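You operate a simulated robot arm through the tools that you are given. There is no shell and no other tool. Be economical: measure what you need, move in short steps, check, and stop when the job is done.

The job below is to be done with a simulated two-armed robot. You get a single attempt, and the scene is never put back.

Task
Seat bracket K7 on the clamp carrier, hold the carrier and shut both clamps, then set it on the rack.
Fine: upright side against the stop; the carrier goes on top of the blue rack; leave the other bracket.

The check looks at the end state, three seconds after you hand in, the way a careful person would. Anything else that was tipped, shoved, dropped, spilled or broken makes it a failure.

Robot
Two 7-joint arms with two-finger parallel grippers on one trunk, on a base that drives. Base frame: it is fixed to the floor where the robot stands at the start and does not move with it; the origin is under the middle of the robot, x ahead of it, y to its left, z up. Lengths are in mm, angles in rad, forces in N, time in s.
The left shoulder is at the start at [70, 133, 1251], the right one opposite. With the tool pointing down near the work surface each hand reaches from about 100 to 640 mm from the robot's upright axis, wherever it stands, measured 20 degrees to its own side. Places, roughly: blue carrier clamp [600, -500, 1000]; red carrier clamp [600, -300, 1000]; seat of the clamp carrier [600, -400, 900]; top of the blue rack [700, -1000, 1200]. Payload 1.57 kg a hand.
The tool frame of a hand sits at the grasp point between the pads (the TCP): z along the fingers, y along the line on which they close. The tips reach 30 mm beyond it. The gripper opens to 80 mm. The fingers are 17 mm wide and 12 mm thick; the gripper's body (40 by 82 mm) begins 80 mm behind the TCP.
Orientation is that of the tool frame in the base frame, as a unit quaternion [x, y, z, w]. With the fingers straight down and closing along the base's y, the tool's x points along the base's -x, its y along +y and its z along -z.

Tools
- The arms move only by the tool arm_command. It takes "left_moves", "right_moves" or both (then of equal length, played together; a hand with none holds still); each is a list of rows, each a list of 2 entries, a list of its own where there are three numbers: the shift along the tool's x, y, z in units of 150 mm (1.0 is 150 mm), then the turn, a rotation vector about the tool's x, y, z in units of 45 degrees (1.0 is 45 degrees). In form: [[[x, y, z], [wx, wy, wz]], ...]. A call has 1 to 12 rows; each row is the pose to reach, as a shift and turn from the pose commanded when the call began, along the tool's axes at that moment. "left_grip" and "right_grip" are, for a hand that has rows, the finger opening in cm, from 0 to 8, set as the call begins (left out, the last holds). A call with a number of a shift or a turn outside -1 to 1 is refused whole. Each row takes 0.2 s and may step no farther than 50 mm and 0.15 rad from the row before; otherwise, or with a gripper value out of range, the whole call is refused. Where a pose cannot be reached the arm comes as near as it can. A force on the tool above 90 N (or 10 N above the force at the start of the call, whichever is more), or a blocked arm, ends the call early, and 0.2 s more pass. Each finger travels about 153 mm/s and halts on what it meets, pressing with about 43 N; the grip force reading is that of the motor and also rises with nothing between the fingers. The clock runs only during rows and for 0.2 s after the last one: add rows that repeat a pose to give the fingers time. The reply holds the time, the measured pose of the TCP, the force on the tool along the base axes, the opening and the grip force, in the units named above and with some noise, with the torque about the TCP (base axes, N m) and any sound that the robot's microphone picked up.
- Cameras (640 x 400 px; columns grow to the right, rows downward): "scene" is now at [118, -51.7, 1472]; the picture's right is [-0.60, -0.80, 0.00], its down [-0.51, 0.38, -0.77] and it looks along [0.62, -0.46, -0.64] (base axes); focal length 249 px, centre (320, 200). "left" rides on the left gripper at [72, 7, -122] in its tool frame; the picture's right is [-0.09, 1.00, 0.00], its down [-0.84, -0.08, -0.54] and it looks along [-0.54, -0.05, 0.84] (tool axes); focal length 238 px, centre (320, 200). "right" rides on the right gripper at [72, -7, -122] in its tool frame; the picture's right is [0.09, 1.00, 0.00], its down [-0.84, 0.08, -0.54] and it looks along [-0.54, 0.05, 0.84] (tool axes); focal length 238 px, centre (320, 200). There is no depth. A picture from a camera that has moved, and an enlarged one, comes with that camera's place and axes in the base frame and with its lens.
- capture(camera): a new picture of that camera. The clock stands still meanwhile.
- move_column(by): slides the trunk up (or, below 0, down) by that many mm; the arms and the scene camera ride with it, the base frame stays. It gives what a move gives, with no picture.
- steer(legs): drives the robot by 1 to 6 legs, each [ahead, left, turn to the left] in mm, mm and rad, along the robot's own axes; the way and the turn of a leg run together, so that a leg with both is an arc; at most 1500 mm and 3.142 rad a leg. The arms and the cameras ride along, it lands a little off, and it stops where it bumps. It gives what a move gives.
- head_to(pan, tilt): turns the head with the scene camera to pan (to the left, within 1.501 rad either way) and tilt (down, from -0.506 to 1.204), counted from straight ahead of the robot. It gives what a move gives.
- enlarge(camera, box): a new picture of the part [left, top, right, bottom] of that camera's present view, enlarged. The clock stands still meanwhile.
- finish_job(): hands the job in; it is judged then, once.

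Work in short steps. Places have to be worked out from the pictures, the camera data and where the tool is seen: move nearer, look again, correct. Check each grasp and each placing, and mend what went wrong. You have 120 turns and 108 pictures in all, those below and enlarged ones among them. Open the grippers and draw the arms clear of the work before you hand the job in, unless the task says otherwise; then end with one line.

The tools are called after "Emit:" by a JSON object that holds its "op" and its "data". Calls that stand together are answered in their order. arm_command: Moves the arms, as the interface text tells. Its arguments: {"type":"object","properties":{"left_moves":{"type":"array","items":{"type":"array"}},"left_grip":{"type":"number"},"right_moves":{"type":"array","items":{"type":"array"}},"right_grip":{"type":"number"}},"required":[]} The other tools are called the same way: move_column (by) slides the trunk up or down; steer (legs) drives the base; head_to (pan, tilt) turns the head that bears the scene camera; capture (camera) takes a picture; enlarge (camera, box) takes an enlarged picture of a part of a camera's view; finish_job () hands the job in.

At the start:

```text
t: 0.0
left_tcp_pos: [383.4, -72.2, 1263.8]
left_ee_rot: [0.0, 1.0, 0.0, 0.0]
left_contact_force: [0.4, 0.2, -0.6]
left_moment: [-0.03, -0.01, -0.01]
left_finger_gap: 80.0
left_grasp_force: 0.0
right_tcp_pos: [360.6, -391.6, 1263.9]
right_ee_rot: [0.0, 1.0, 0.0, 0.0]
right_contact_force: [0.2, 0.4, 0.1]
right_moment: [0.02, -0.02, -0.01]
right_finger_gap: 80.2
right_grasp_force: 0.0
trunk travel left (down, up): [-825.0, 115.0]
robot x, y, heading: [-0.7, -2.5, -0.001]
head pan, tilt: [-0.639, 0.691]
```

scene: 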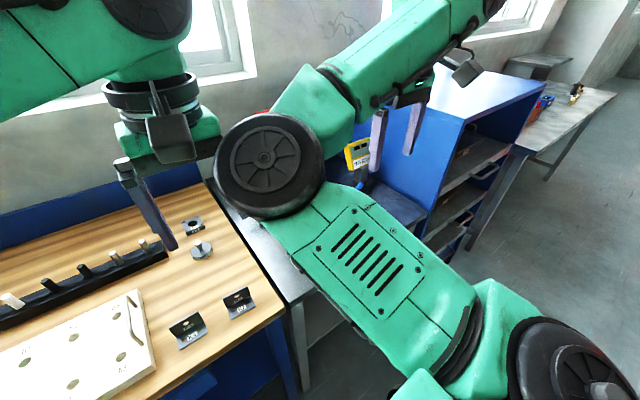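
right: 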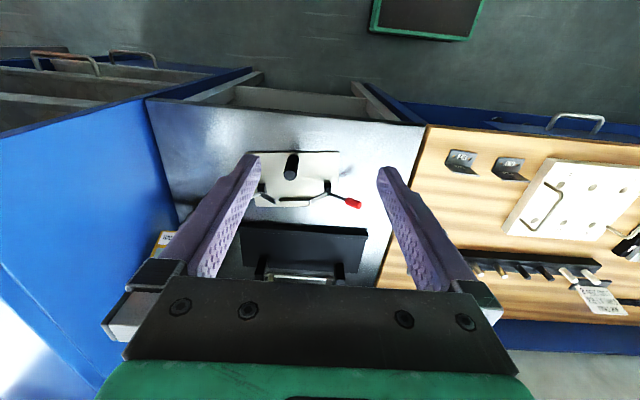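
left: 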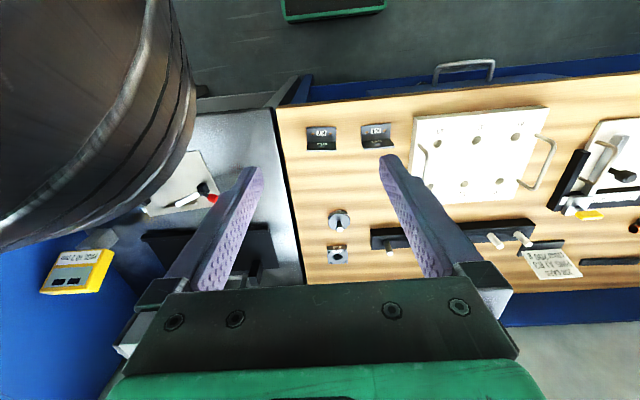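

I'll begin with closer views of the brackets and the carrier from the hand cameras.

Emit:
{"op": "enlarge", "data": {"camera": "left", "box": [280, 100, 420, 190]}}

Emit:
{"op": "enlarge", "data": {"camera": "right", "box": [220, 130, 400, 290]}}

Emit:
{"op": "enlarge", "data": {"camera": "scene", "box": [150, 200, 290, 360]}}

```text
4.44 times, centred on (350, 145) of left
camera zoom: at [310.6, -65.9, 1386.0], right [0.09, 1.0, 0.0], down [0.84, -0.08, 0.54], along [0.54, -0.05, -0.84], focal length 1059 px, centre (187, 444)
```

zoom: 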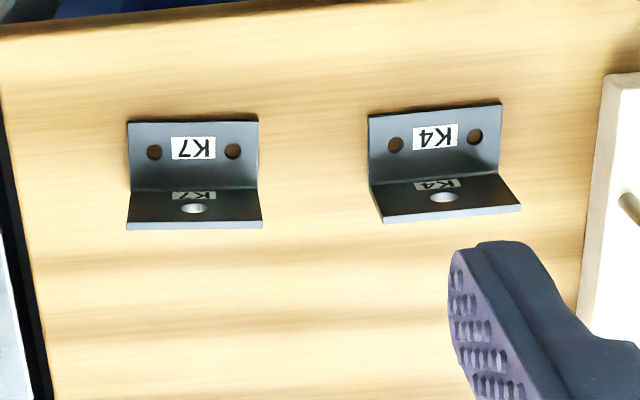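

```text
2.50 times, centred on (310, 210) of right
camera zoom: at [288.1, -399.5, 1385.5], right [-0.09, 1.0, 0.0], down [0.84, 0.08, 0.54], along [0.54, 0.05, -0.84], focal length 596 px, centre (345, 175)
```

zoom: 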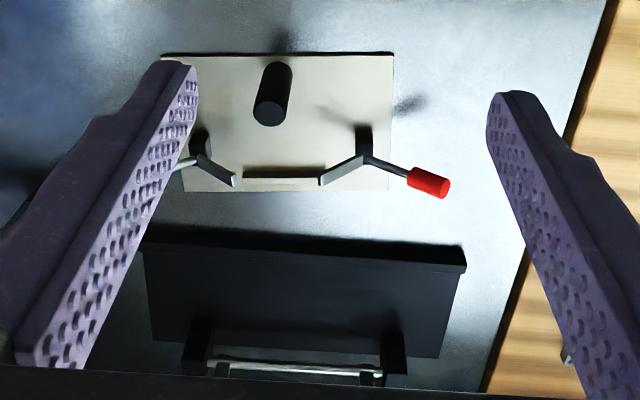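

```text
2.50 times, centred on (220, 280) of scene
camera zoom: at [118.0, -51.7, 1472.0], right [-0.6, -0.8, 0.0], down [-0.51, 0.38, -0.77], along [0.62, -0.46, -0.64], focal length 624 px, centre (570, 0)
```

zoom: 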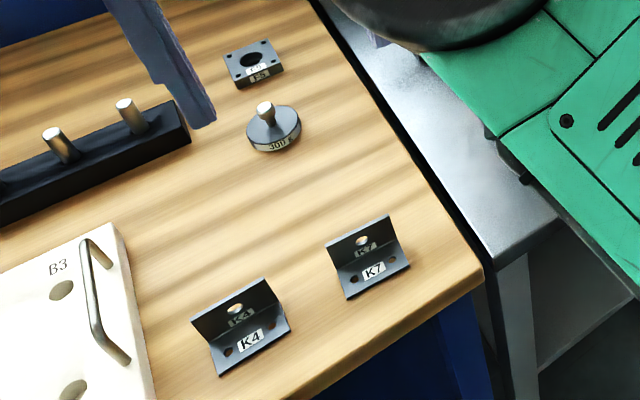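

K7 looks to be at about (480, -77) and the carrier's plate around (546, -435). I lower the right hand 150 mm for a closer view of the carrier.

Emit:
{"op": "arm_command", "data": {"right_moves": [[[0, 0, 0.33], [0, 0, 0]], [[0, 0, 0.66], [0, 0, 0]], [[0, 0, 0.99], [0, 0, 0]], [[0, 0, 0.99], [0, 0, 0]]]}}

Emit:
{"op": "capture", "data": {"camera": "right"}}

Emit:
{"op": "head_to", "data": {"pan": -0.9, "tilt": 0.6}}

Emit:
{"op": "capture", "data": {"camera": "scene"}}

```text
t: 1.0
left_tcp_pos: [383.0, -70.2, 1263.1]
left_ee_rot: [0.001, 1.0, 0.0, 0.0]
left_contact_force: [0.2, 0.5, 0.4]
left_moment: [0.0, 0.0, -0.01]
left_finger_gap: 79.9
left_grasp_force: 0.0
right_tcp_pos: [359.6, -388.8, 1114.5]
right_ee_rot: [0.0, 1.0, 0.001, 0.001]
right_contact_force: [-0.4, 0.6, 0.2]
right_moment: [-0.04, -0.02, 0.01]
right_finger_gap: 80.2
right_grasp_force: 0.0
trunk travel left (down, up): [-825.0, 115.0]
robot x, y, heading: [-0.2, -0.1, 0.002]
head pan, tilt: [-0.639, 0.691]
```

```text
101 pictures are left
camera right: at [287.1, -396.4, 1236.3], right [-0.09, 1.0, 0.0], down [0.84, 0.08, 0.54], along [0.54, 0.05, -0.84], focal length 238 px, centre (320, 200)
```

right: 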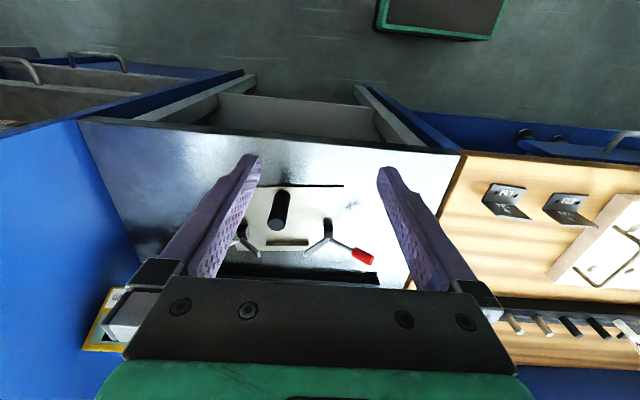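

```text
t: 1.8
left_tcp_pos: [382.5, -71.6, 1263.0]
left_ee_rot: [0.0, 1.0, 0.001, 0.0]
left_contact_force: [-0.4, 0.1, -0.7]
left_moment: [0.0, 0.03, 0.0]
left_finger_gap: 80.2
left_grasp_force: 0.1
right_tcp_pos: [359.2, -388.5, 1114.2]
right_ee_rot: [0.0, 1.0, 0.001, 0.0]
right_contact_force: [0.3, -0.3, 0.2]
right_moment: [0.01, 0.01, 0.04]
right_finger_gap: 80.2
right_grasp_force: 0.0
trunk travel left (down, up): [-825.0, 115.0]
robot x, y, heading: [4.4, 2.5, 0.004]
head pan, tilt: [-0.901, 0.6]
```

```text
100 pictures are left
camera scene: at [104.4, -70.0, 1479.9], right [-0.78, -0.62, 0.0], down [-0.35, 0.44, -0.82], along [0.51, -0.65, -0.57], focal length 249 px, centre (320, 200)
```

scene: 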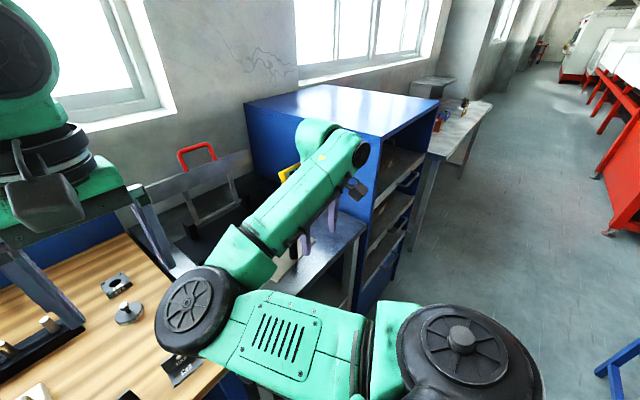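

The rack is a blue cabinet with an open flat top. Now a zoomed look at the carrier.

Emit:
{"op": "enlarge", "data": {"camera": "right", "box": [225, 175, 385, 285]}}

Emit:
{"op": "enlarge", "data": {"camera": "right", "box": [450, 160, 640, 290]}}

```text
3.64 times, centred on (305, 230) of right
camera zoom: at [287.5, -396.7, 1236.5], right [-0.09, 1.0, 0.0], down [0.84, 0.08, 0.54], along [0.54, 0.05, -0.84], focal length 867 px, centre (374, 91)
```

zoom: 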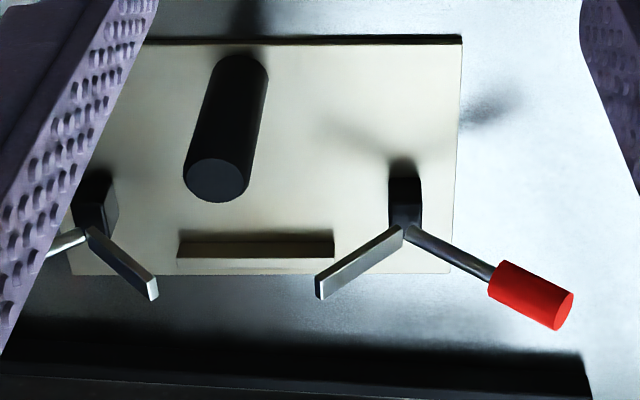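

```text
3.08 times, centred on (545, 225) of right
camera zoom: at [287.5, -396.7, 1236.5], right [-0.09, 1.0, 0.0], down [0.84, 0.08, 0.54], along [0.54, 0.05, -0.84], focal length 733 px, centre (-372, 123)
```

zoom: 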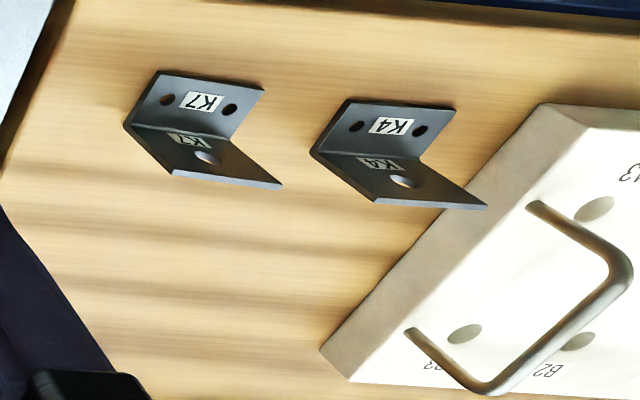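

Carrier: the plate top is at about z 893, yawed about +5°, with the stop on the far side, the post near and both clamps open outwards. I'll pick K7 up with the left hand by its upright flange, so I lower the left hand for a closer look.

Emit:
{"op": "arm_command", "data": {"left_moves": [[[0, 0, 0.33], [0, 0, 0]], [[0, 0, 0.66], [0, 0, 0]], [[0, 0, 0.99], [0, 0, 0]], [[0, 0, 0.99], [0, 0, 0]]]}}

Emit:
{"op": "enlarge", "data": {"camera": "left", "box": [260, 130, 420, 230]}}

```text
t: 2.8
left_tcp_pos: [379.5, -70.9, 1115.8]
left_ee_rot: [0.0, 1.0, -0.003, 0.0]
left_contact_force: [-2.7, 0.8, 13.2]
left_moment: [-0.11, 0.71, -0.1]
left_finger_gap: 79.9
left_grasp_force: 0.1
right_tcp_pos: [358.4, -388.9, 1114.6]
right_ee_rot: [0.0, 1.0, 0.0, 0.0]
right_contact_force: [0.4, -0.1, 1.0]
right_moment: [0.01, 0.01, -0.03]
right_finger_gap: 79.9
right_grasp_force: 0.0
trunk travel left (down, up): [-825.0, 115.0]
robot x, y, heading: [-0.1, 0.3, -0.004]
head pan, tilt: [-0.901, 0.6]
```

```text
4.00 times, centred on (340, 180) of left
camera zoom: at [308.3, -65.6, 1237.6], right [0.09, 1.0, 0.0], down [0.84, -0.08, 0.54], along [0.54, -0.05, -0.84], focal length 953 px, centre (240, 280)
```

zoom: 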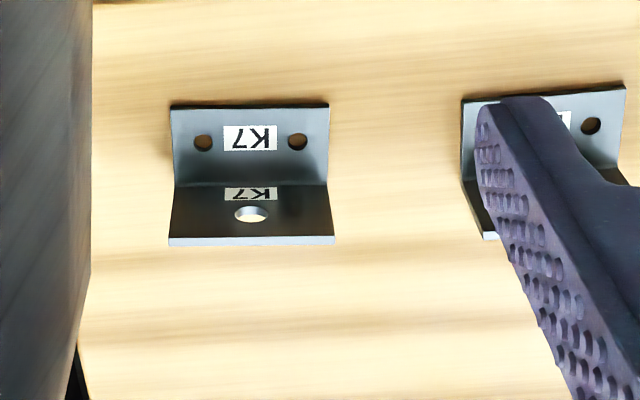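

The left hand reads 13 N, so it may be touching the right arm. I check the view before moving on.

Emit:
{"op": "capture", "data": {"camera": "left"}}

Emit:
{"op": "capture", "data": {"camera": "scene"}}

```text
96 pictures are left
camera left: at [308.3, -65.6, 1237.6], right [0.09, 1.0, 0.0], down [0.84, -0.08, 0.54], along [0.54, -0.05, -0.84], focal length 238 px, centre (320, 200)
```

left: 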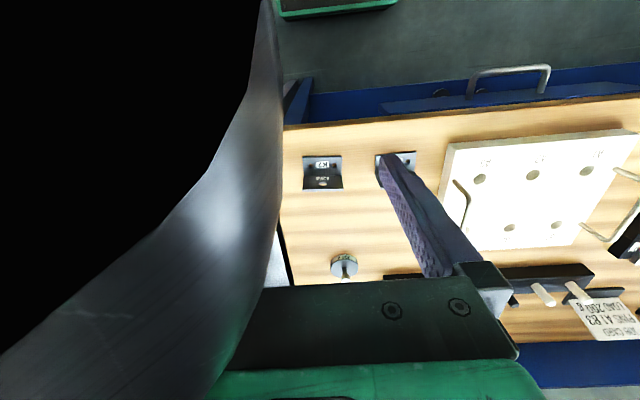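

```text
95 pictures are left
camera scene: at [104.2, -70.2, 1479.9], right [-0.78, -0.62, 0.0], down [-0.35, 0.44, -0.83], along [0.51, -0.65, -0.56], focal length 249 px, centre (320, 200)
```

scene: 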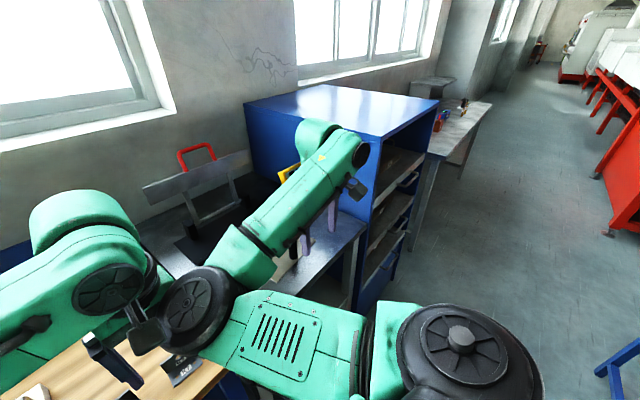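

The left hand is touching the right elbow. I raise it back along its path, then shift the right arm outward.

Emit:
{"op": "arm_command", "data": {"left_moves": [[[0, 0.1, -0.2], [0, 0, 0]], [[0, 0.3, -0.5], [0, 0, 0]], [[0, 0.5, -0.7], [0, 0, 0]], [[0, 0.6, -0.7], [0, 0, 0]]]}}

Emit:
{"op": "arm_command", "data": {"right_moves": [[[0, -0.33, 0], [0, 0, 0]], [[0, -0.66, 0], [0, 0, 0]], [[0, -0.99, 0], [0, 0, 0]], [[0, -0.99, 0], [0, 0, 0]]]}}

Emit:
{"op": "capture", "data": {"camera": "scene"}}

```text
refused: row 2 steps farther than a row can; nothing moved
```

```text
t: 3.8
left_tcp_pos: [382.8, -70.1, 1115.3]
left_ee_rot: [0.001, 1.0, -0.001, 0.0]
left_contact_force: [-0.4, -0.1, 0.7]
left_moment: [0.0, -0.03, 0.02]
left_finger_gap: 80.1
left_grasp_force: 0.1
right_tcp_pos: [362.5, -538.2, 1113.8]
right_ee_rot: [-0.001, 1.0, 0.0, 0.0]
right_contact_force: [-0.4, 0.8, -0.3]
right_moment: [-0.03, 0.0, 0.03]
right_finger_gap: 80.1
right_grasp_force: 0.3
trunk travel left (down, up): [-825.0, 115.0]
robot x, y, heading: [-0.8, -0.3, -0.003]
head pan, tilt: [-0.901, 0.6]
```

```text
94 pictures are left
camera scene: at [104.7, -69.4, 1479.9], right [-0.78, -0.62, 0.0], down [-0.35, 0.44, -0.83], along [0.51, -0.65, -0.56], focal length 249 px, centre (320, 200)
```

scene: 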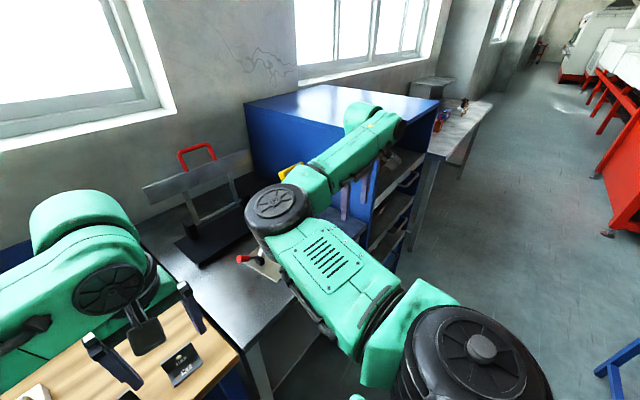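

Contact is cleared. K7 sits with its upright at x≈481, y≈-77, top z≈941 and table ≈899. I turn the left tool in two steps so that it closes along x, moving it over K7.

Emit:
{"op": "arm_command", "data": {"left_moves": [[[-0.1, 0, 0], [0, 0, 0.18]], [[-0.2, 0, 0], [0, 0, 0.36]], [[-0.3, -0.01, 0], [0, 0, 0.54]], [[-0.4, -0.02, 0], [0, 0, 0.72]], [[-0.5, -0.03, 0], [0, 0, 0.9]], [[-0.55, -0.05, 0], [0, 0, 1.0]], [[-0.55, -0.05, 0], [0, 0, 1.0]]]}}

Emit:
{"op": "arm_command", "data": {"left_moves": [[[0, 0, 0], [0, 0, 0.18]], [[0, 0, 0], [0, 0, 0.36]], [[0, 0, 0], [0, 0, 0.54]], [[0, 0, 0], [0, 0, 0.72]], [[0, 0, 0], [0, 0, 0.9]], [[0, 0, 0], [0, 0, 1.0]], [[0, 0, 0], [0, 0, 1.0]]]}}

Emit:
{"op": "capture", "data": {"camera": "left"}}

Emit:
{"op": "capture", "data": {"camera": "scene"}}

```text
t: 5.4
left_tcp_pos: [465.5, -79.3, 1114.9]
left_ee_rot: [0.382, 0.924, 0.0, -0.001]
left_contact_force: [0.0, -0.1, -0.4]
left_moment: [0.01, -0.02, -0.01]
left_finger_gap: 80.2
left_grasp_force: 0.1
right_tcp_pos: [362.6, -538.0, 1113.7]
right_ee_rot: [0.0, 1.0, 0.0, 0.0]
right_contact_force: [-0.8, -0.1, 0.3]
right_moment: [0.0, -0.01, 0.0]
right_finger_gap: 79.9
right_grasp_force: 0.0
trunk travel left (down, up): [-825.0, 115.0]
robot x, y, heading: [2.5, 4.0, 0.003]
head pan, tilt: [-0.901, 0.6]
```

```text
t: 7.0
left_tcp_pos: [465.7, -79.5, 1114.9]
left_ee_rot: [0.707, 0.707, 0.0, 0.0]
left_contact_force: [-0.4, 0.2, -0.1]
left_moment: [0.01, -0.03, -0.03]
left_finger_gap: 80.1
left_grasp_force: 0.1
right_tcp_pos: [361.5, -537.7, 1115.1]
right_ee_rot: [0.001, 1.0, -0.001, 0.001]
right_contact_force: [-0.6, 0.0, 0.2]
right_moment: [0.0, 0.0, 0.02]
right_finger_gap: 80.2
right_grasp_force: 0.1
trunk travel left (down, up): [-825.0, 115.0]
robot x, y, heading: [-0.3, 4.6, -0.0]
head pan, tilt: [-0.901, 0.6]
```

```text
93 pictures are left
camera left: at [471.8, -8.6, 1237.2], right [1.0, -0.09, 0.0], down [-0.08, -0.84, 0.54], along [-0.05, -0.54, -0.84], focal length 238 px, centre (320, 200)
```

left: 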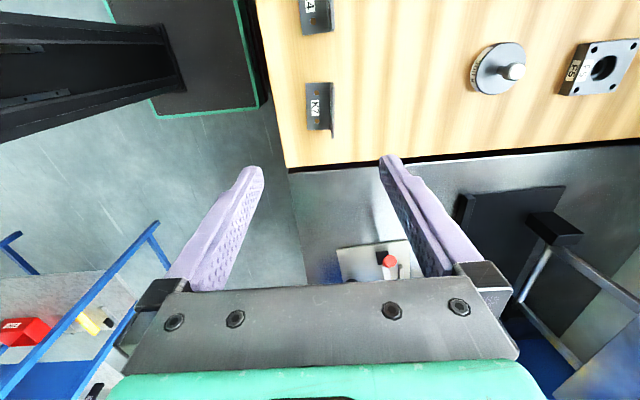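

```text
92 pictures are left
camera scene: at [104.5, -70.2, 1479.9], right [-0.78, -0.62, 0.0], down [-0.35, 0.44, -0.82], along [0.51, -0.65, -0.57], focal length 249 px, centre (320, 200)
```

scene: 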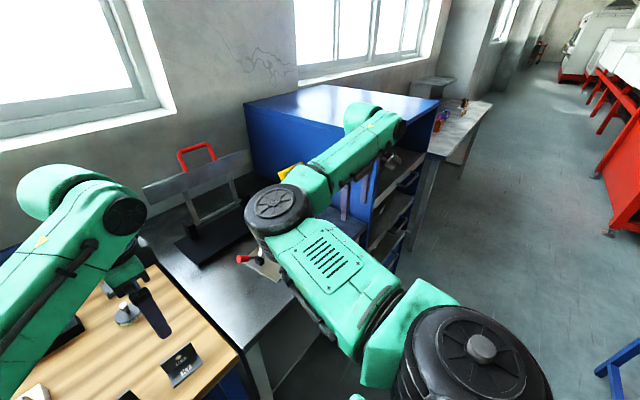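

K7 projects to (479, -76), which agrees. I zoom in to refine its yaw.

Emit:
{"op": "enlarge", "data": {"camera": "left", "box": [290, 75, 350, 145]}}

Emit:
{"op": "enlarge", "data": {"camera": "left", "box": [320, 225, 420, 290]}}

Emit:
{"op": "enlarge", "data": {"camera": "scene", "box": [160, 130, 360, 290]}}

```text
5.71 times, centred on (320, 110) of left
camera zoom: at [471.8, -8.6, 1237.2], right [1.0, -0.09, 0.0], down [-0.08, -0.84, 0.54], along [-0.05, -0.54, -0.84], focal length 1362 px, centre (320, 714)
```

zoom: 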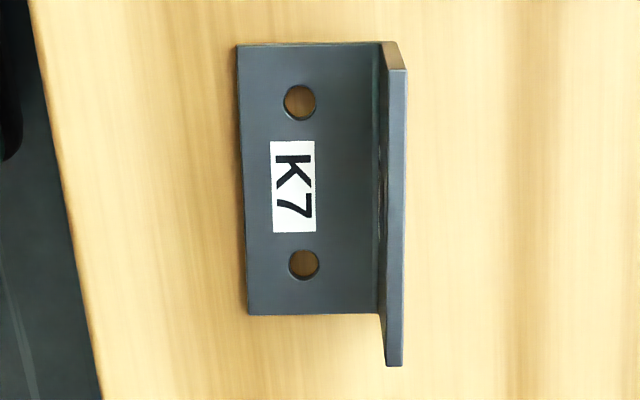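

```text
6.15 times, centred on (370, 258) of left
camera zoom: at [471.8, -8.6, 1237.2], right [1.0, -0.09, 0.0], down [-0.08, -0.84, 0.54], along [-0.05, -0.54, -0.84], focal length 1467 px, centre (12, -154)
```

zoom: 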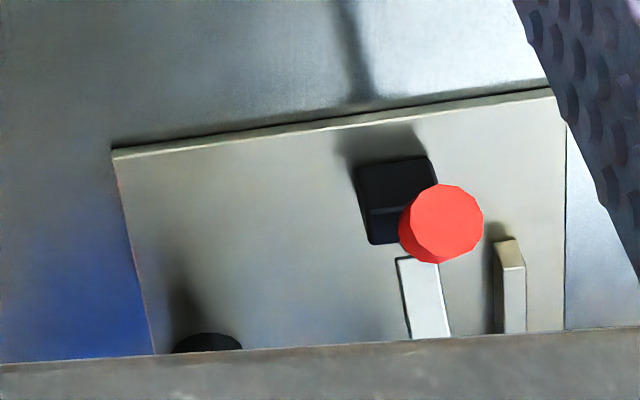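

```text
2.50 times, centred on (260, 210) of scene
camera zoom: at [104.5, -70.2, 1479.9], right [-0.78, -0.62, 0.0], down [-0.35, 0.44, -0.82], along [0.51, -0.65, -0.57], focal length 624 px, centre (470, 175)
```

zoom: 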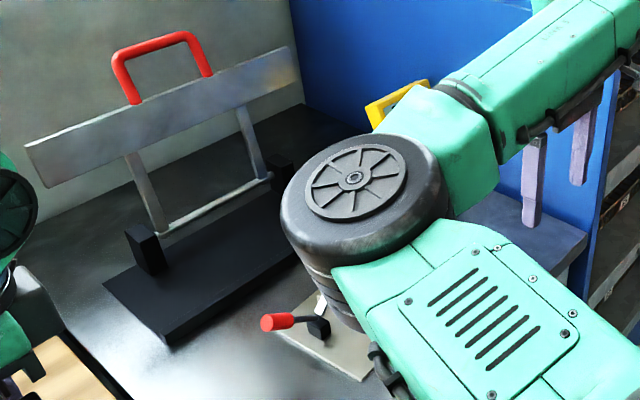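

K7's yaw is about -5°. I align the tool, then come down to tips just above the upright's top edge.

Emit:
{"op": "arm_command", "data": {"left_moves": [[[0.017, 0.107, 0.2], [0, 0, 0.11]], [[0.017, 0.107, 0.5], [0, 0, 0.11]], [[0.017, 0.107, 0.8], [0, 0, 0.11]], [[0.017, 0.107, 0.9], [0, 0, 0.11]], [[0.017, 0.107, 0.9], [0, 0, 0.11]]]}}

Emit:
{"op": "capture", "data": {"camera": "left"}}

```text
t: 8.2
left_tcp_pos: [481.8, -75.9, 980.1]
left_ee_rot: [0.737, 0.676, 0.001, 0.0]
left_contact_force: [-0.9, -0.2, 0.4]
left_moment: [0.01, 0.03, 0.05]
left_finger_gap: 80.3
left_grasp_force: 0.0
right_tcp_pos: [361.8, -537.8, 1114.0]
right_ee_rot: [0.0, 1.0, 0.0, 0.0]
right_contact_force: [-0.7, 0.7, -0.7]
right_moment: [0.01, 0.02, -0.02]
right_finger_gap: 79.8
right_grasp_force: 0.1
trunk travel left (down, up): [-825.0, 115.0]
robot x, y, heading: [-2.0, 1.2, -0.002]
head pan, tilt: [-0.901, 0.6]
```

```text
88 pictures are left
camera left: at [494.1, -6.2, 1102.9], right [0.98, -0.18, 0.0], down [-0.15, -0.83, 0.54], along [-0.1, -0.53, -0.84], focal length 238 px, centre (320, 200)
```

left: 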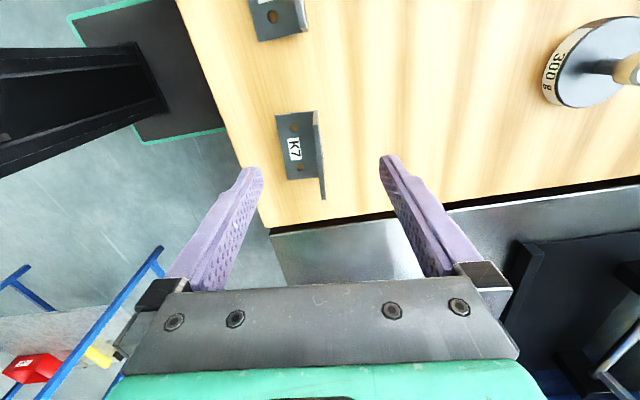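

The upright sits between the fingers. I descend 32 mm and then close on it.

Emit:
{"op": "arm_command", "data": {"left_moves": [[[0, 0, 0.1], [0, 0, 0]], [[0, 0, 0.21], [0, 0, 0]], [[0, 0, 0.21], [0, 0, 0]]]}}

Emit:
{"op": "enlarge", "data": {"camera": "left", "box": [220, 80, 420, 220]}}

```text
t: 9.0
left_tcp_pos: [481.3, -77.0, 948.3]
left_ee_rot: [0.737, 0.676, 0.001, 0.0]
left_contact_force: [0.5, 0.1, -0.4]
left_moment: [0.02, 0.01, 0.01]
left_finger_gap: 80.0
left_grasp_force: 0.1
right_tcp_pos: [362.4, -538.1, 1113.8]
right_ee_rot: [0.0, 1.0, 0.0, 0.0]
right_contact_force: [0.4, -0.4, 0.7]
right_moment: [-0.01, 0.05, 0.02]
right_finger_gap: 80.1
right_grasp_force: 0.1
trunk travel left (down, up): [-825.0, 115.0]
robot x, y, heading: [3.0, 0.8, -0.004]
head pan, tilt: [-0.901, 0.6]
```

```text
2.86 times, centred on (320, 150) of left
camera zoom: at [493.7, -6.6, 1070.3], right [0.98, -0.18, 0.0], down [-0.15, -0.83, 0.54], along [-0.1, -0.53, -0.84], focal length 681 px, centre (320, 343)
```

zoom: 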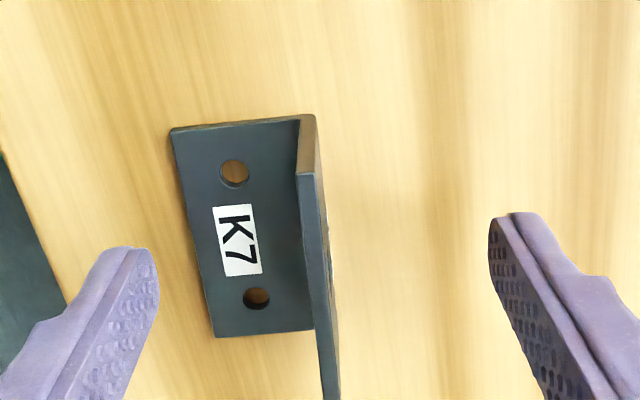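

The alignment looks right. I close the left gripper.

Emit:
{"op": "arm_command", "data": {"left_moves": [[[0, 0, 0], [0, 0, 0]], [[0, 0, 0], [0, 0, 0]], [[0, 0, 0], [0, 0, 0]]], "left_grip": 0}}

Emit:
{"op": "enlarge", "data": {"camera": "left", "box": [220, 80, 420, 220]}}

```text
t: 9.8
left_tcp_pos: [482.1, -76.0, 948.2]
left_ee_rot: [0.736, 0.676, 0.0, 0.0]
left_contact_force: [-0.1, 0.1, -0.1]
left_moment: [0.03, -0.02, 0.01]
left_finger_gap: 3.2
left_grasp_force: 23.9
right_tcp_pos: [361.9, -538.1, 1114.9]
right_ee_rot: [0.0, 1.0, 0.001, 0.0]
right_contact_force: [0.6, -0.2, -0.1]
right_moment: [0.0, 0.01, 0.0]
right_finger_gap: 80.2
right_grasp_force: 0.0
trunk travel left (down, up): [-825.0, 115.0]
robot x, y, heading: [3.3, -1.0, -0.0]
head pan, tilt: [-0.901, 0.6]
```

```text
2.86 times, centred on (320, 150) of left
camera zoom: at [493.9, -6.7, 1070.3], right [0.98, -0.18, 0.0], down [-0.15, -0.83, 0.54], along [-0.1, -0.53, -0.84], focal length 681 px, centre (320, 343)
```

zoom: 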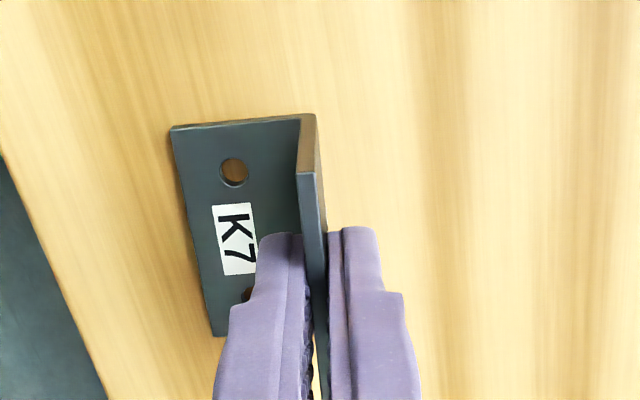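

The grip is on at 3.2 mm. I lift 150 mm and check.

Emit:
{"op": "arm_command", "data": {"left_moves": [[[0, 0, -0.1], [0, 0, 0]], [[0, 0, -0.4], [0, 0, 0]], [[0, 0, -0.7], [0, 0, 0]], [[0, 0, -1.0], [0, 0, 0]], [[0, 0, -1.0], [0, 0, 0]]]}}

Emit:
{"op": "capture", "data": {"camera": "left"}}

```text
t: 11.0
left_tcp_pos: [482.8, -78.3, 1098.9]
left_ee_rot: [0.737, 0.676, 0.001, -0.001]
left_contact_force: [-0.3, -0.5, -1.1]
left_moment: [-0.02, 0.0, 0.02]
left_finger_gap: 3.4
left_grasp_force: 24.2
right_tcp_pos: [361.9, -538.3, 1115.0]
right_ee_rot: [0.0, 1.0, 0.0, 0.001]
right_contact_force: [-0.1, 0.4, 0.4]
right_moment: [-0.01, 0.02, -0.01]
right_finger_gap: 80.0
right_grasp_force: 0.0
trunk travel left (down, up): [-825.0, 115.0]
robot x, y, heading: [-0.3, 2.2, 0.0]
head pan, tilt: [-0.901, 0.6]
```

```text
85 pictures are left
camera left: at [494.5, -7.2, 1221.7], right [0.98, -0.18, 0.0], down [-0.15, -0.83, 0.54], along [-0.1, -0.53, -0.84], focal length 238 px, centre (320, 200)
```

left: 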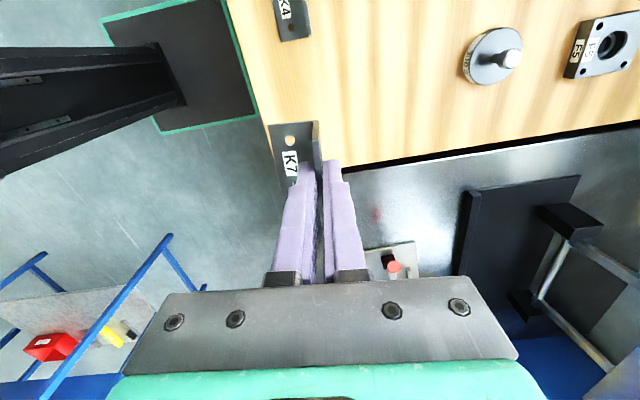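

K7 is held firmly. Before driving, I raise and retract the right hand so it clears the rack, whose nearest corner is at about (420, -710).

Emit:
{"op": "arm_command", "data": {"right_moves": [[[0.1, 0, -0.25], [0, 0, 0]], [[0.3, 0, -0.5], [0, 0, 0]], [[0.5, 0, -0.75], [0, 0, 0]], [[0.7, 0, -1.0], [0, 0, 0]], [[0.7, 0, -1.0], [0, 0, 0]]]}}

Emit:
{"op": "steer", "data": {"legs": [[0, -400, 0]]}}

Emit:
{"op": "capture", "data": {"camera": "scene"}}

Emit:
{"op": "capture", "data": {"camera": "left"}}

```text
t: 12.2
left_tcp_pos: [482.1, -78.1, 1099.1]
left_ee_rot: [0.736, 0.677, 0.0, 0.0]
left_contact_force: [-0.7, -0.5, -0.3]
left_moment: [-0.04, -0.03, 0.01]
left_finger_gap: 3.4
left_grasp_force: 24.4
right_tcp_pos: [255.4, -537.1, 1263.7]
right_ee_rot: [0.0, 1.0, 0.0, -0.001]
right_contact_force: [1.1, 0.5, 0.1]
right_moment: [0.01, 0.0, -0.03]
right_finger_gap: 80.1
right_grasp_force: 0.1
trunk travel left (down, up): [-825.0, 115.0]
robot x, y, heading: [-1.3, -0.5, -0.001]
head pan, tilt: [-0.901, 0.6]
```

```text
t: 14.7
left_tcp_pos: [480.7, -475.1, 1098.0]
left_ee_rot: [0.739, 0.674, -0.002, 0.0]
left_contact_force: [0.3, 0.2, -1.5]
left_moment: [0.04, -0.01, 0.0]
left_finger_gap: 3.5
left_grasp_force: 24.9
right_tcp_pos: [250.3, -934.5, 1265.5]
right_ee_rot: [0.003, 1.0, -0.002, -0.001]
right_contact_force: [-0.6, -0.1, 0.2]
right_moment: [-0.02, 0.02, -0.01]
right_finger_gap: 80.2
right_grasp_force: 0.1
trunk travel left (down, up): [-825.0, 115.0]
robot x, y, heading: [0.7, -399.9, -0.003]
head pan, tilt: [-0.901, 0.6]
```

```text
84 pictures are left
camera scene: at [102.7, -465.8, 1480.0], right [-0.79, -0.62, 0.0], down [-0.35, 0.44, -0.83], along [0.51, -0.65, -0.56], focal length 249 px, centre (320, 200)
```

scene: 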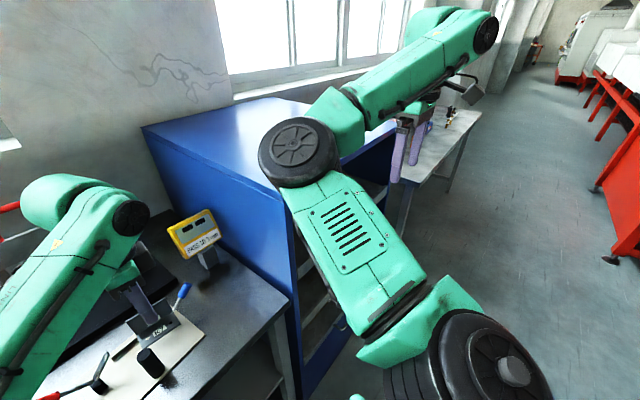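

```text
83 pictures are left
camera left: at [492.9, -405.8, 1221.4], right [0.98, -0.18, 0.0], down [-0.15, -0.83, 0.54], along [-0.1, -0.53, -0.84], focal length 238 px, centre (320, 200)
```

left: 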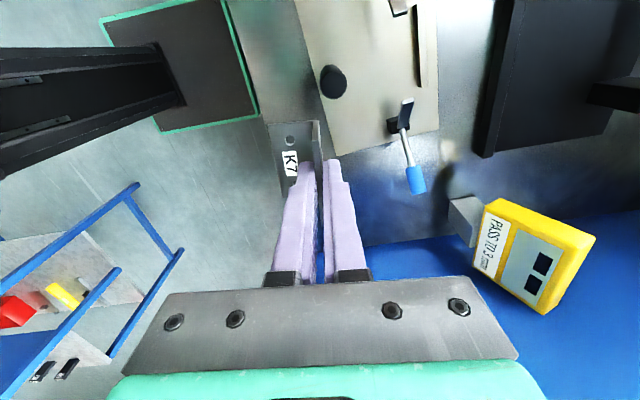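

A yellow gauge stands behind the carrier on its right, so I must avoid it. I turn the head to look at the carrier.

Emit:
{"op": "head_to", "data": {"pan": 0.0, "tilt": 0.85}}

Emit:
{"op": "capture", "data": {"camera": "scene"}}

```text
t: 15.8
left_tcp_pos: [481.4, -476.7, 1099.2]
left_ee_rot: [0.739, 0.674, 0.0, 0.0]
left_contact_force: [0.2, 0.1, -2.0]
left_moment: [0.01, -0.04, 0.0]
left_finger_gap: 3.4
left_grasp_force: 24.8
right_tcp_pos: [250.1, -935.2, 1263.5]
right_ee_rot: [0.004, 1.0, 0.001, -0.001]
right_contact_force: [0.9, 0.8, -0.3]
right_moment: [0.0, 0.02, -0.01]
right_finger_gap: 80.2
right_grasp_force: 0.1
trunk travel left (down, up): [-825.0, 115.0]
robot x, y, heading: [-0.2, -395.0, -0.001]
head pan, tilt: [0.0, 0.85]
```

```text
82 pictures are left
camera scene: at [126.5, -398.4, 1459.0], right [-0.01, -1.0, 0.0], down [-0.75, 0.01, -0.66], along [0.66, -0.01, -0.75], focal length 249 px, centre (320, 200)
```

scene: 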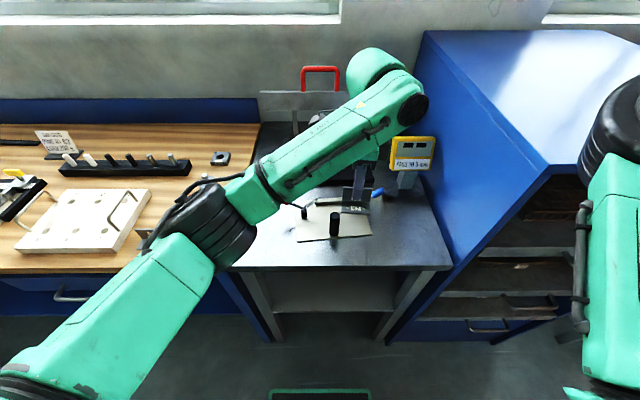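

The table front is at x≈409 and my base front at about 220, so there is room. I raise the left hand 50 mm, then drive ahead 100 and right 120.

Emit:
{"op": "arm_command", "data": {"left_moves": [[[0, 0, -0.3], [0, 0, 0]], [[0, 0, -0.3], [0, 0, 0]]]}}

Emit:
{"op": "steer", "data": {"legs": [[0, -120, 0], [90, 0, 0]]}}

Emit:
{"op": "capture", "data": {"camera": "scene"}}

Emit:
{"op": "capture", "data": {"camera": "left"}}

```text
t: 16.4
left_tcp_pos: [481.0, -477.1, 1145.4]
left_ee_rot: [0.739, 0.674, 0.001, 0.0]
left_contact_force: [0.5, 0.6, -2.5]
left_moment: [0.01, 0.0, 0.0]
left_finger_gap: 3.4
left_grasp_force: 24.3
right_tcp_pos: [250.3, -935.9, 1264.0]
right_ee_rot: [0.003, 1.0, 0.0, -0.001]
right_contact_force: [-0.1, -0.7, -0.3]
right_moment: [0.0, 0.03, -0.01]
right_finger_gap: 80.0
right_grasp_force: 0.0
trunk travel left (down, up): [-825.0, 115.0]
robot x, y, heading: [-0.7, -397.7, -0.008]
head pan, tilt: [0.0, 0.85]
```

```text
t: 18.4
left_tcp_pos: [565.1, -597.8, 1146.7]
left_ee_rot: [0.74, 0.673, 0.001, 0.002]
left_contact_force: [0.3, 1.1, -1.5]
left_moment: [0.0, -0.04, -0.04]
left_finger_gap: 3.5
left_grasp_force: 24.7
right_tcp_pos: [331.8, -1056.7, 1265.8]
right_ee_rot: [0.004, 1.0, 0.0, 0.004]
right_contact_force: [-0.4, -0.2, 0.3]
right_moment: [-0.02, 0.01, 0.0]
right_finger_gap: 79.7
right_grasp_force: 0.1
trunk travel left (down, up): [-825.0, 115.0]
robot x, y, heading: [89.0, -515.0, -0.011]
head pan, tilt: [0.0, 0.85]
```

```text
81 pictures are left
camera scene: at [209.4, -518.9, 1459.6], right [-0.01, -1.0, 0.0], down [-0.75, 0.01, -0.66], along [0.66, -0.01, -0.75], focal length 249 px, centre (320, 200)
```

scene: 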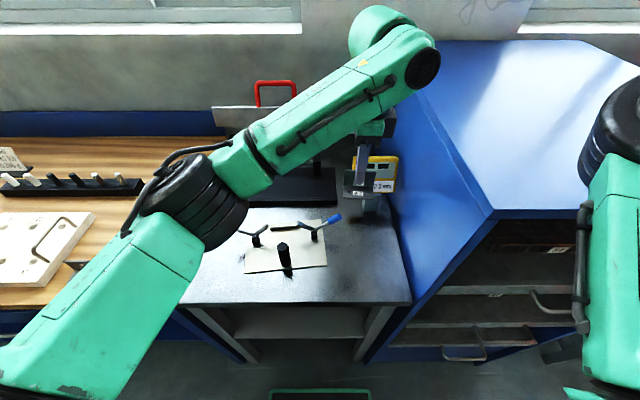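

```text
80 pictures are left
camera left: at [576.9, -527.4, 1269.6], right [0.98, -0.19, 0.0], down [-0.16, -0.83, 0.54], along [-0.1, -0.53, -0.84], focal length 238 px, centre (320, 200)
```

left: 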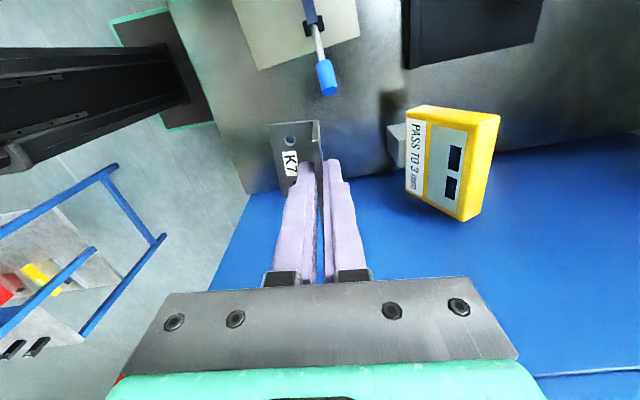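

The scene camera now sees the carrier clearly, so I zoom in on it.

Emit:
{"op": "enlarge", "data": {"camera": "scene", "box": [225, 200, 350, 280]}}

```text
5.00 times, centred on (288, 240) of scene
camera zoom: at [209.4, -518.9, 1459.6], right [-0.01, -1.0, 0.0], down [-0.75, 0.01, -0.66], along [0.66, -0.01, -0.75], focal length 1247 px, centre (482, 0)
```

zoom: 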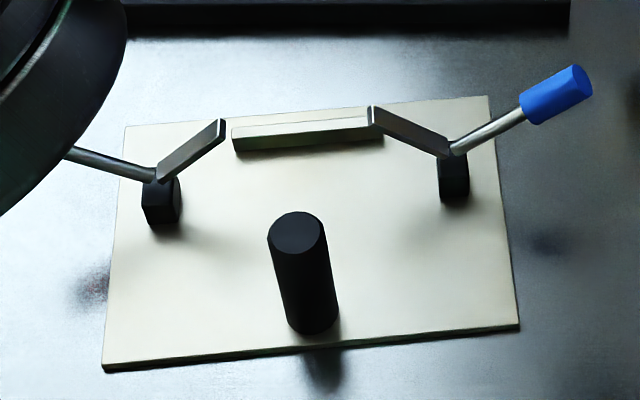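

The geometry is consistent. The stop's near face is at about (603, -431), 12 mm tall, with yaw +5.5°. The clamp arm tips leave a 73 mm gap around y≈-434, the pivots are at x≈568, and the post is at about (500, -439) with its top at z≈974. I bring K7 over the seat high up and turn it to the carrier's yaw.

Emit:
{"op": "arm_command", "data": {"left_moves": [[[0.3, 0.03, 0], [0, 0, -0.12]], [[0.6, 0.06, 0], [0, 0, -0.24]], [[0.9, 0.09, 0], [0, 0, -0.24]], [[0.99, 0.1, 0], [0, 0, -0.24]], [[0.99, 0.1, 0], [0, 0, -0.24]]]}}

Emit:
{"op": "capture", "data": {"camera": "left"}}

Emit:
{"op": "capture", "data": {"camera": "scene"}}

```text
t: 19.6
left_tcp_pos: [598.9, -450.9, 1144.4]
left_ee_rot: [0.673, 0.74, 0.001, 0.001]
left_contact_force: [-1.0, 0.4, -1.3]
left_moment: [0.02, -0.01, -0.02]
left_finger_gap: 3.5
left_grasp_force: 24.1
right_tcp_pos: [337.4, -1057.0, 1263.6]
right_ee_rot: [0.004, 1.0, 0.001, 0.001]
right_contact_force: [0.2, -0.4, 0.2]
right_moment: [0.01, 0.03, 0.0]
right_finger_gap: 80.0
right_grasp_force: 0.0
trunk travel left (down, up): [-825.0, 115.0]
robot x, y, heading: [85.6, -512.8, -0.006]
head pan, tilt: [0.0, 0.85]
```

```text
78 pictures are left
camera left: at [597.6, -380.5, 1266.1], right [1.0, 0.0, 0.0], down [0.0, -0.84, 0.54], along [0.0, -0.54, -0.84], focal length 238 px, centre (320, 200)
```

left: 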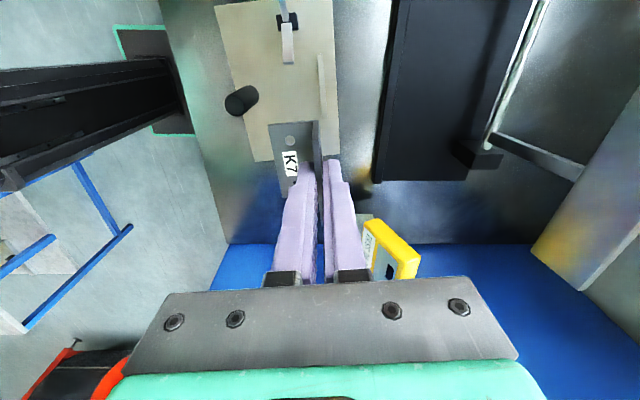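

```text
77 pictures are left
camera scene: at [214.3, -519.1, 1459.1], right [-0.01, -1.0, 0.0], down [-0.75, 0.01, -0.66], along [0.66, -0.01, -0.75], focal length 249 px, centre (320, 200)
```

scene: 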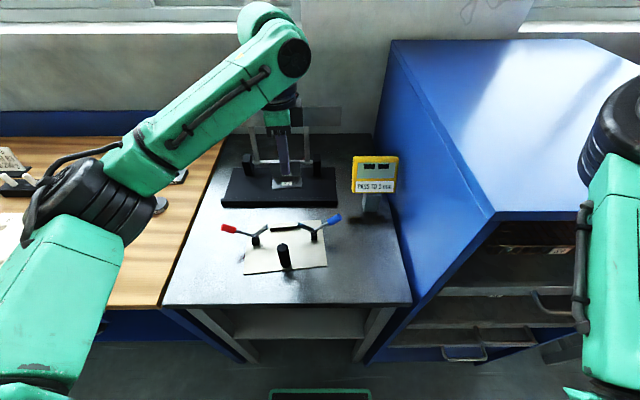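

The pose readings carry a few mm of noise, so I'll align by picture. I zoom the left camera on the bracket and seat.

Emit:
{"op": "enlarge", "data": {"camera": "left", "box": [220, 0, 380, 200]}}

Emit:
{"op": "enlarge", "data": {"camera": "scene", "box": [200, 150, 360, 280]}}

```text
2.00 times, centred on (300, 100) of left
camera zoom: at [597.6, -380.5, 1266.1], right [1.0, 0.0, 0.0], down [0.0, -0.84, 0.54], along [0.0, -0.54, -0.84], focal length 477 px, centre (360, 400)
```

zoom: 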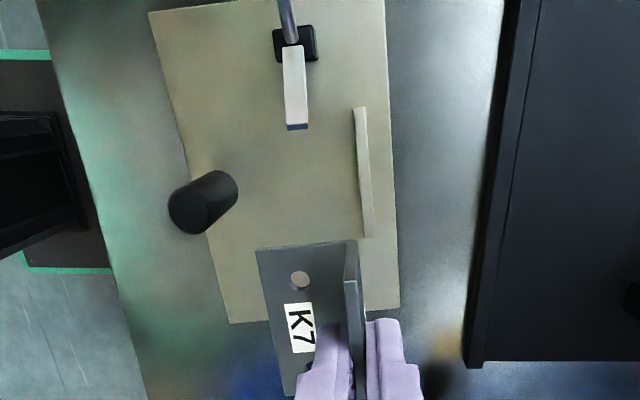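

```text
3.08 times, centred on (280, 215) of scene
camera zoom: at [214.3, -519.1, 1459.1], right [-0.01, -1.0, 0.0], down [-0.75, 0.01, -0.66], along [0.66, -0.01, -0.75], focal length 768 px, centre (443, 154)
```

zoom: 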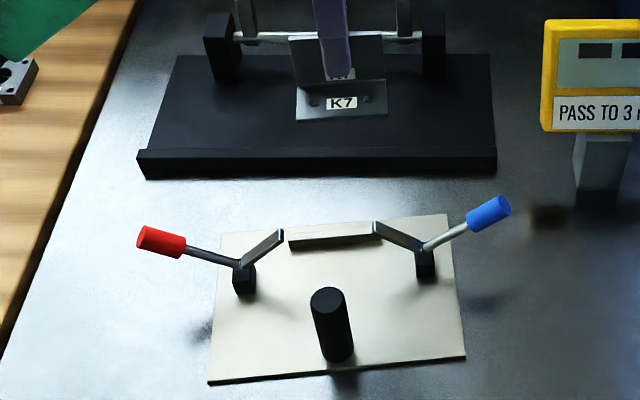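

From the hand camera, the stop's near face is at about x 596 (at y=-430) in the TCP's readings. I come down to a hover with K7's bottom at about z 990, just above the clamp arms.

Emit:
{"op": "arm_command", "data": {"left_moves": [[[0.07, -0.04, 0.2], [0, 0, 0]], [[0.133, -0.061, 0.45], [0, 0, 0]], [[0.133, -0.061, 0.69], [0, 0, 0]], [[0.133, -0.061, 0.69], [0, 0, 0]]]}}

Emit:
{"op": "enlarge", "data": {"camera": "left", "box": [200, 0, 400, 220]}}

Emit:
{"op": "enlarge", "data": {"camera": "scene", "box": [210, 150, 350, 280]}}

```text
t: 20.6
left_tcp_pos: [587.2, -432.5, 1041.2]
left_ee_rot: [0.672, 0.74, 0.0, 0.001]
left_contact_force: [-0.4, -1.2, -2.3]
left_moment: [0.02, -0.04, 0.01]
left_finger_gap: 3.6
left_grasp_force: 24.4
right_tcp_pos: [337.1, -1056.7, 1264.6]
right_ee_rot: [0.004, 1.0, -0.001, 0.0]
right_contact_force: [-0.5, 0.3, 0.3]
right_moment: [-0.04, 0.0, 0.04]
right_finger_gap: 79.9
right_grasp_force: 0.0
trunk travel left (down, up): [-825.0, 115.0]
robot x, y, heading: [88.5, -518.5, -0.001]
head pan, tilt: [0.0, 0.85]
```

```text
1.82 times, centred on (300, 110) of left
camera zoom: at [585.7, -361.6, 1162.7], right [1.0, 0.0, 0.0], down [0.0, -0.84, 0.54], along [0.0, -0.54, -0.84], focal length 433 px, centre (356, 364)
```

zoom: 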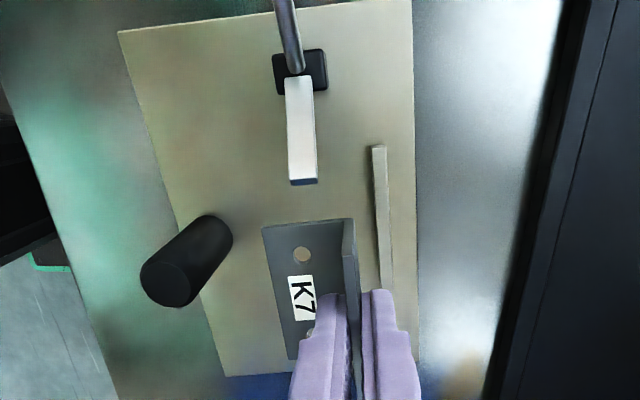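

```text
3.08 times, centred on (280, 215) of scene
camera zoom: at [215.4, -519.1, 1459.0], right [-0.01, -1.0, 0.0], down [-0.75, 0.01, -0.66], along [0.66, -0.01, -0.75], focal length 768 px, centre (443, 154)
```

zoom: 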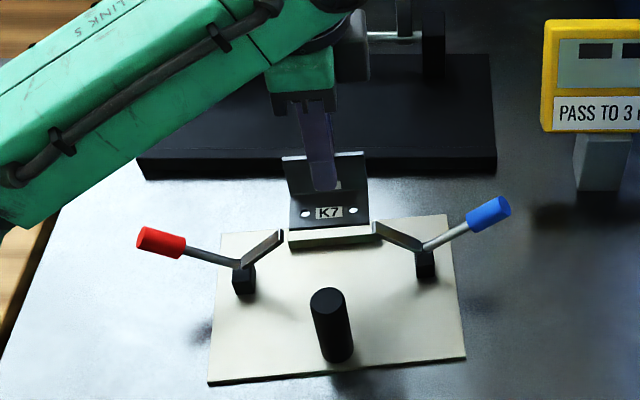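

K7 is centred between the clamp arms with about 6 mm each side, and 9 mm short of the stop. I descend 80 mm.

Emit:
{"op": "arm_command", "data": {"left_moves": [[[0.01, 0, 0.12], [0, 0, 0]], [[0.01, 0, 0.25], [0, 0, 0]], [[0.01, 0, 0.4], [0, 0, 0]], [[0.01, 0, 0.53], [0, 0, 0]], [[0.01, 0, 0.53], [0, 0, 0]]]}}

Emit:
{"op": "enlarge", "data": {"camera": "left", "box": [200, 0, 400, 220]}}

Emit:
{"op": "enlarge", "data": {"camera": "scene", "box": [230, 190, 340, 270]}}

```text
t: 21.8
left_tcp_pos: [586.9, -429.4, 963.0]
left_ee_rot: [0.673, 0.74, 0.0, 0.0]
left_contact_force: [0.8, 0.6, -1.9]
left_moment: [-0.02, -0.02, -0.01]
left_finger_gap: 3.5
left_grasp_force: 24.8
right_tcp_pos: [338.4, -1057.4, 1264.5]
right_ee_rot: [0.005, 1.0, 0.001, 0.0]
right_contact_force: [0.1, -0.8, 0.5]
right_moment: [-0.02, -0.03, 0.03]
right_finger_gap: 80.0
right_grasp_force: 0.1
trunk travel left (down, up): [-825.0, 115.0]
robot x, y, heading: [83.9, -517.4, -0.009]
head pan, tilt: [0.0, 0.85]
```

```text
1.82 times, centred on (300, 110) of left
camera zoom: at [585.8, -359.1, 1085.0], right [1.0, 0.0, 0.0], down [0.0, -0.84, 0.54], along [0.0, -0.54, -0.84], focal length 433 px, centre (356, 364)
```

zoom: 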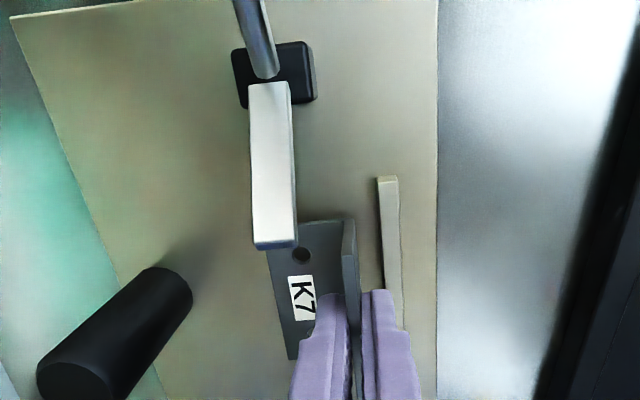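

```text
5.00 times, centred on (285, 230) of scene
camera zoom: at [215.4, -519.1, 1459.0], right [-0.01, -1.0, 0.0], down [-0.75, 0.01, -0.66], along [0.66, -0.01, -0.75], focal length 1247 px, centre (495, 50)
```

zoom: 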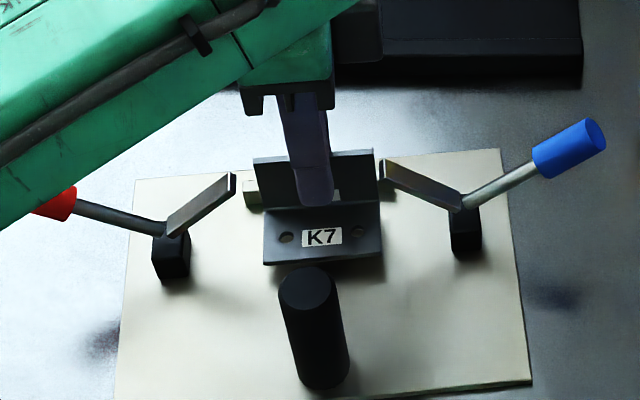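

K7 is inside the clamps and about 10 mm clear of the stop. I lower it gently in small steps, watching the force.

Emit:
{"op": "arm_command", "data": {"left_moves": [[[0.01, 0, 0.04], [0, 0, 0]], [[0.01, 0, 0.08], [0, 0, 0]], [[0.01, 0, 0.08], [0, 0, 0]]]}}

Emit:
{"op": "arm_command", "data": {"left_moves": [[[0, 0, 0.015], [0, 0, 0]], [[0, 0, 0.025], [0, 0, 0]], [[0, 0, 0.025], [0, 0, 0]]]}}

Emit:
{"op": "enlarge", "data": {"camera": "scene", "box": [230, 190, 340, 270]}}

```text
t: 22.6
left_tcp_pos: [585.4, -428.1, 952.5]
left_ee_rot: [0.672, 0.74, 0.002, 0.003]
left_contact_force: [2.3, 2.1, 14.5]
left_moment: [0.27, 0.13, -0.03]
left_finger_gap: 3.6
left_grasp_force: 24.5
right_tcp_pos: [337.6, -1057.8, 1264.4]
right_ee_rot: [0.005, 1.0, -0.001, 0.001]
right_contact_force: [0.3, -0.7, 0.0]
right_moment: [0.01, 0.02, 0.02]
right_finger_gap: 80.1
right_grasp_force: 0.1
trunk travel left (down, up): [-825.0, 115.0]
robot x, y, heading: [85.6, -517.9, -0.008]
head pan, tilt: [0.0, 0.85]
```

```text
t: 23.4
left_tcp_pos: [585.2, -428.5, 948.2]
left_ee_rot: [0.674, 0.739, 0.001, 0.001]
left_contact_force: [2.0, -0.4, 16.8]
left_moment: [0.02, 0.15, -0.01]
left_finger_gap: 3.4
left_grasp_force: 24.7
right_tcp_pos: [336.1, -1057.1, 1262.7]
right_ee_rot: [0.005, 1.0, 0.0, 0.0]
right_contact_force: [-0.5, 0.2, 0.0]
right_moment: [-0.01, -0.03, -0.04]
right_finger_gap: 79.7
right_grasp_force: 0.2
trunk travel left (down, up): [-825.0, 115.0]
robot x, y, heading: [87.0, -513.1, -0.011]
head pan, tilt: [0.0, 0.85]
```

```text
5.00 times, centred on (285, 230) of scene
camera zoom: at [212.6, -519.5, 1459.3], right [-0.01, -1.0, 0.0], down [-0.75, 0.01, -0.66], along [0.66, -0.01, -0.75], focal length 1247 px, centre (495, 50)
```

zoom: 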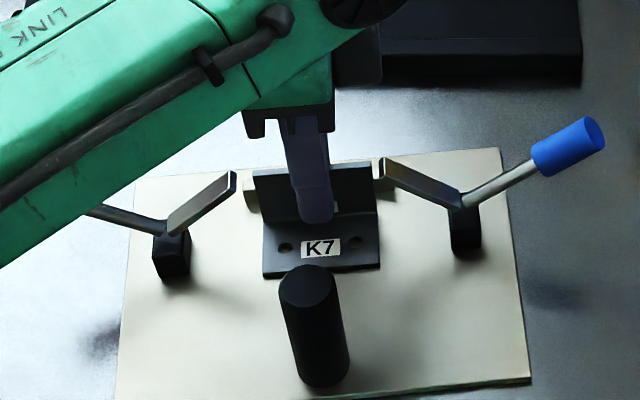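

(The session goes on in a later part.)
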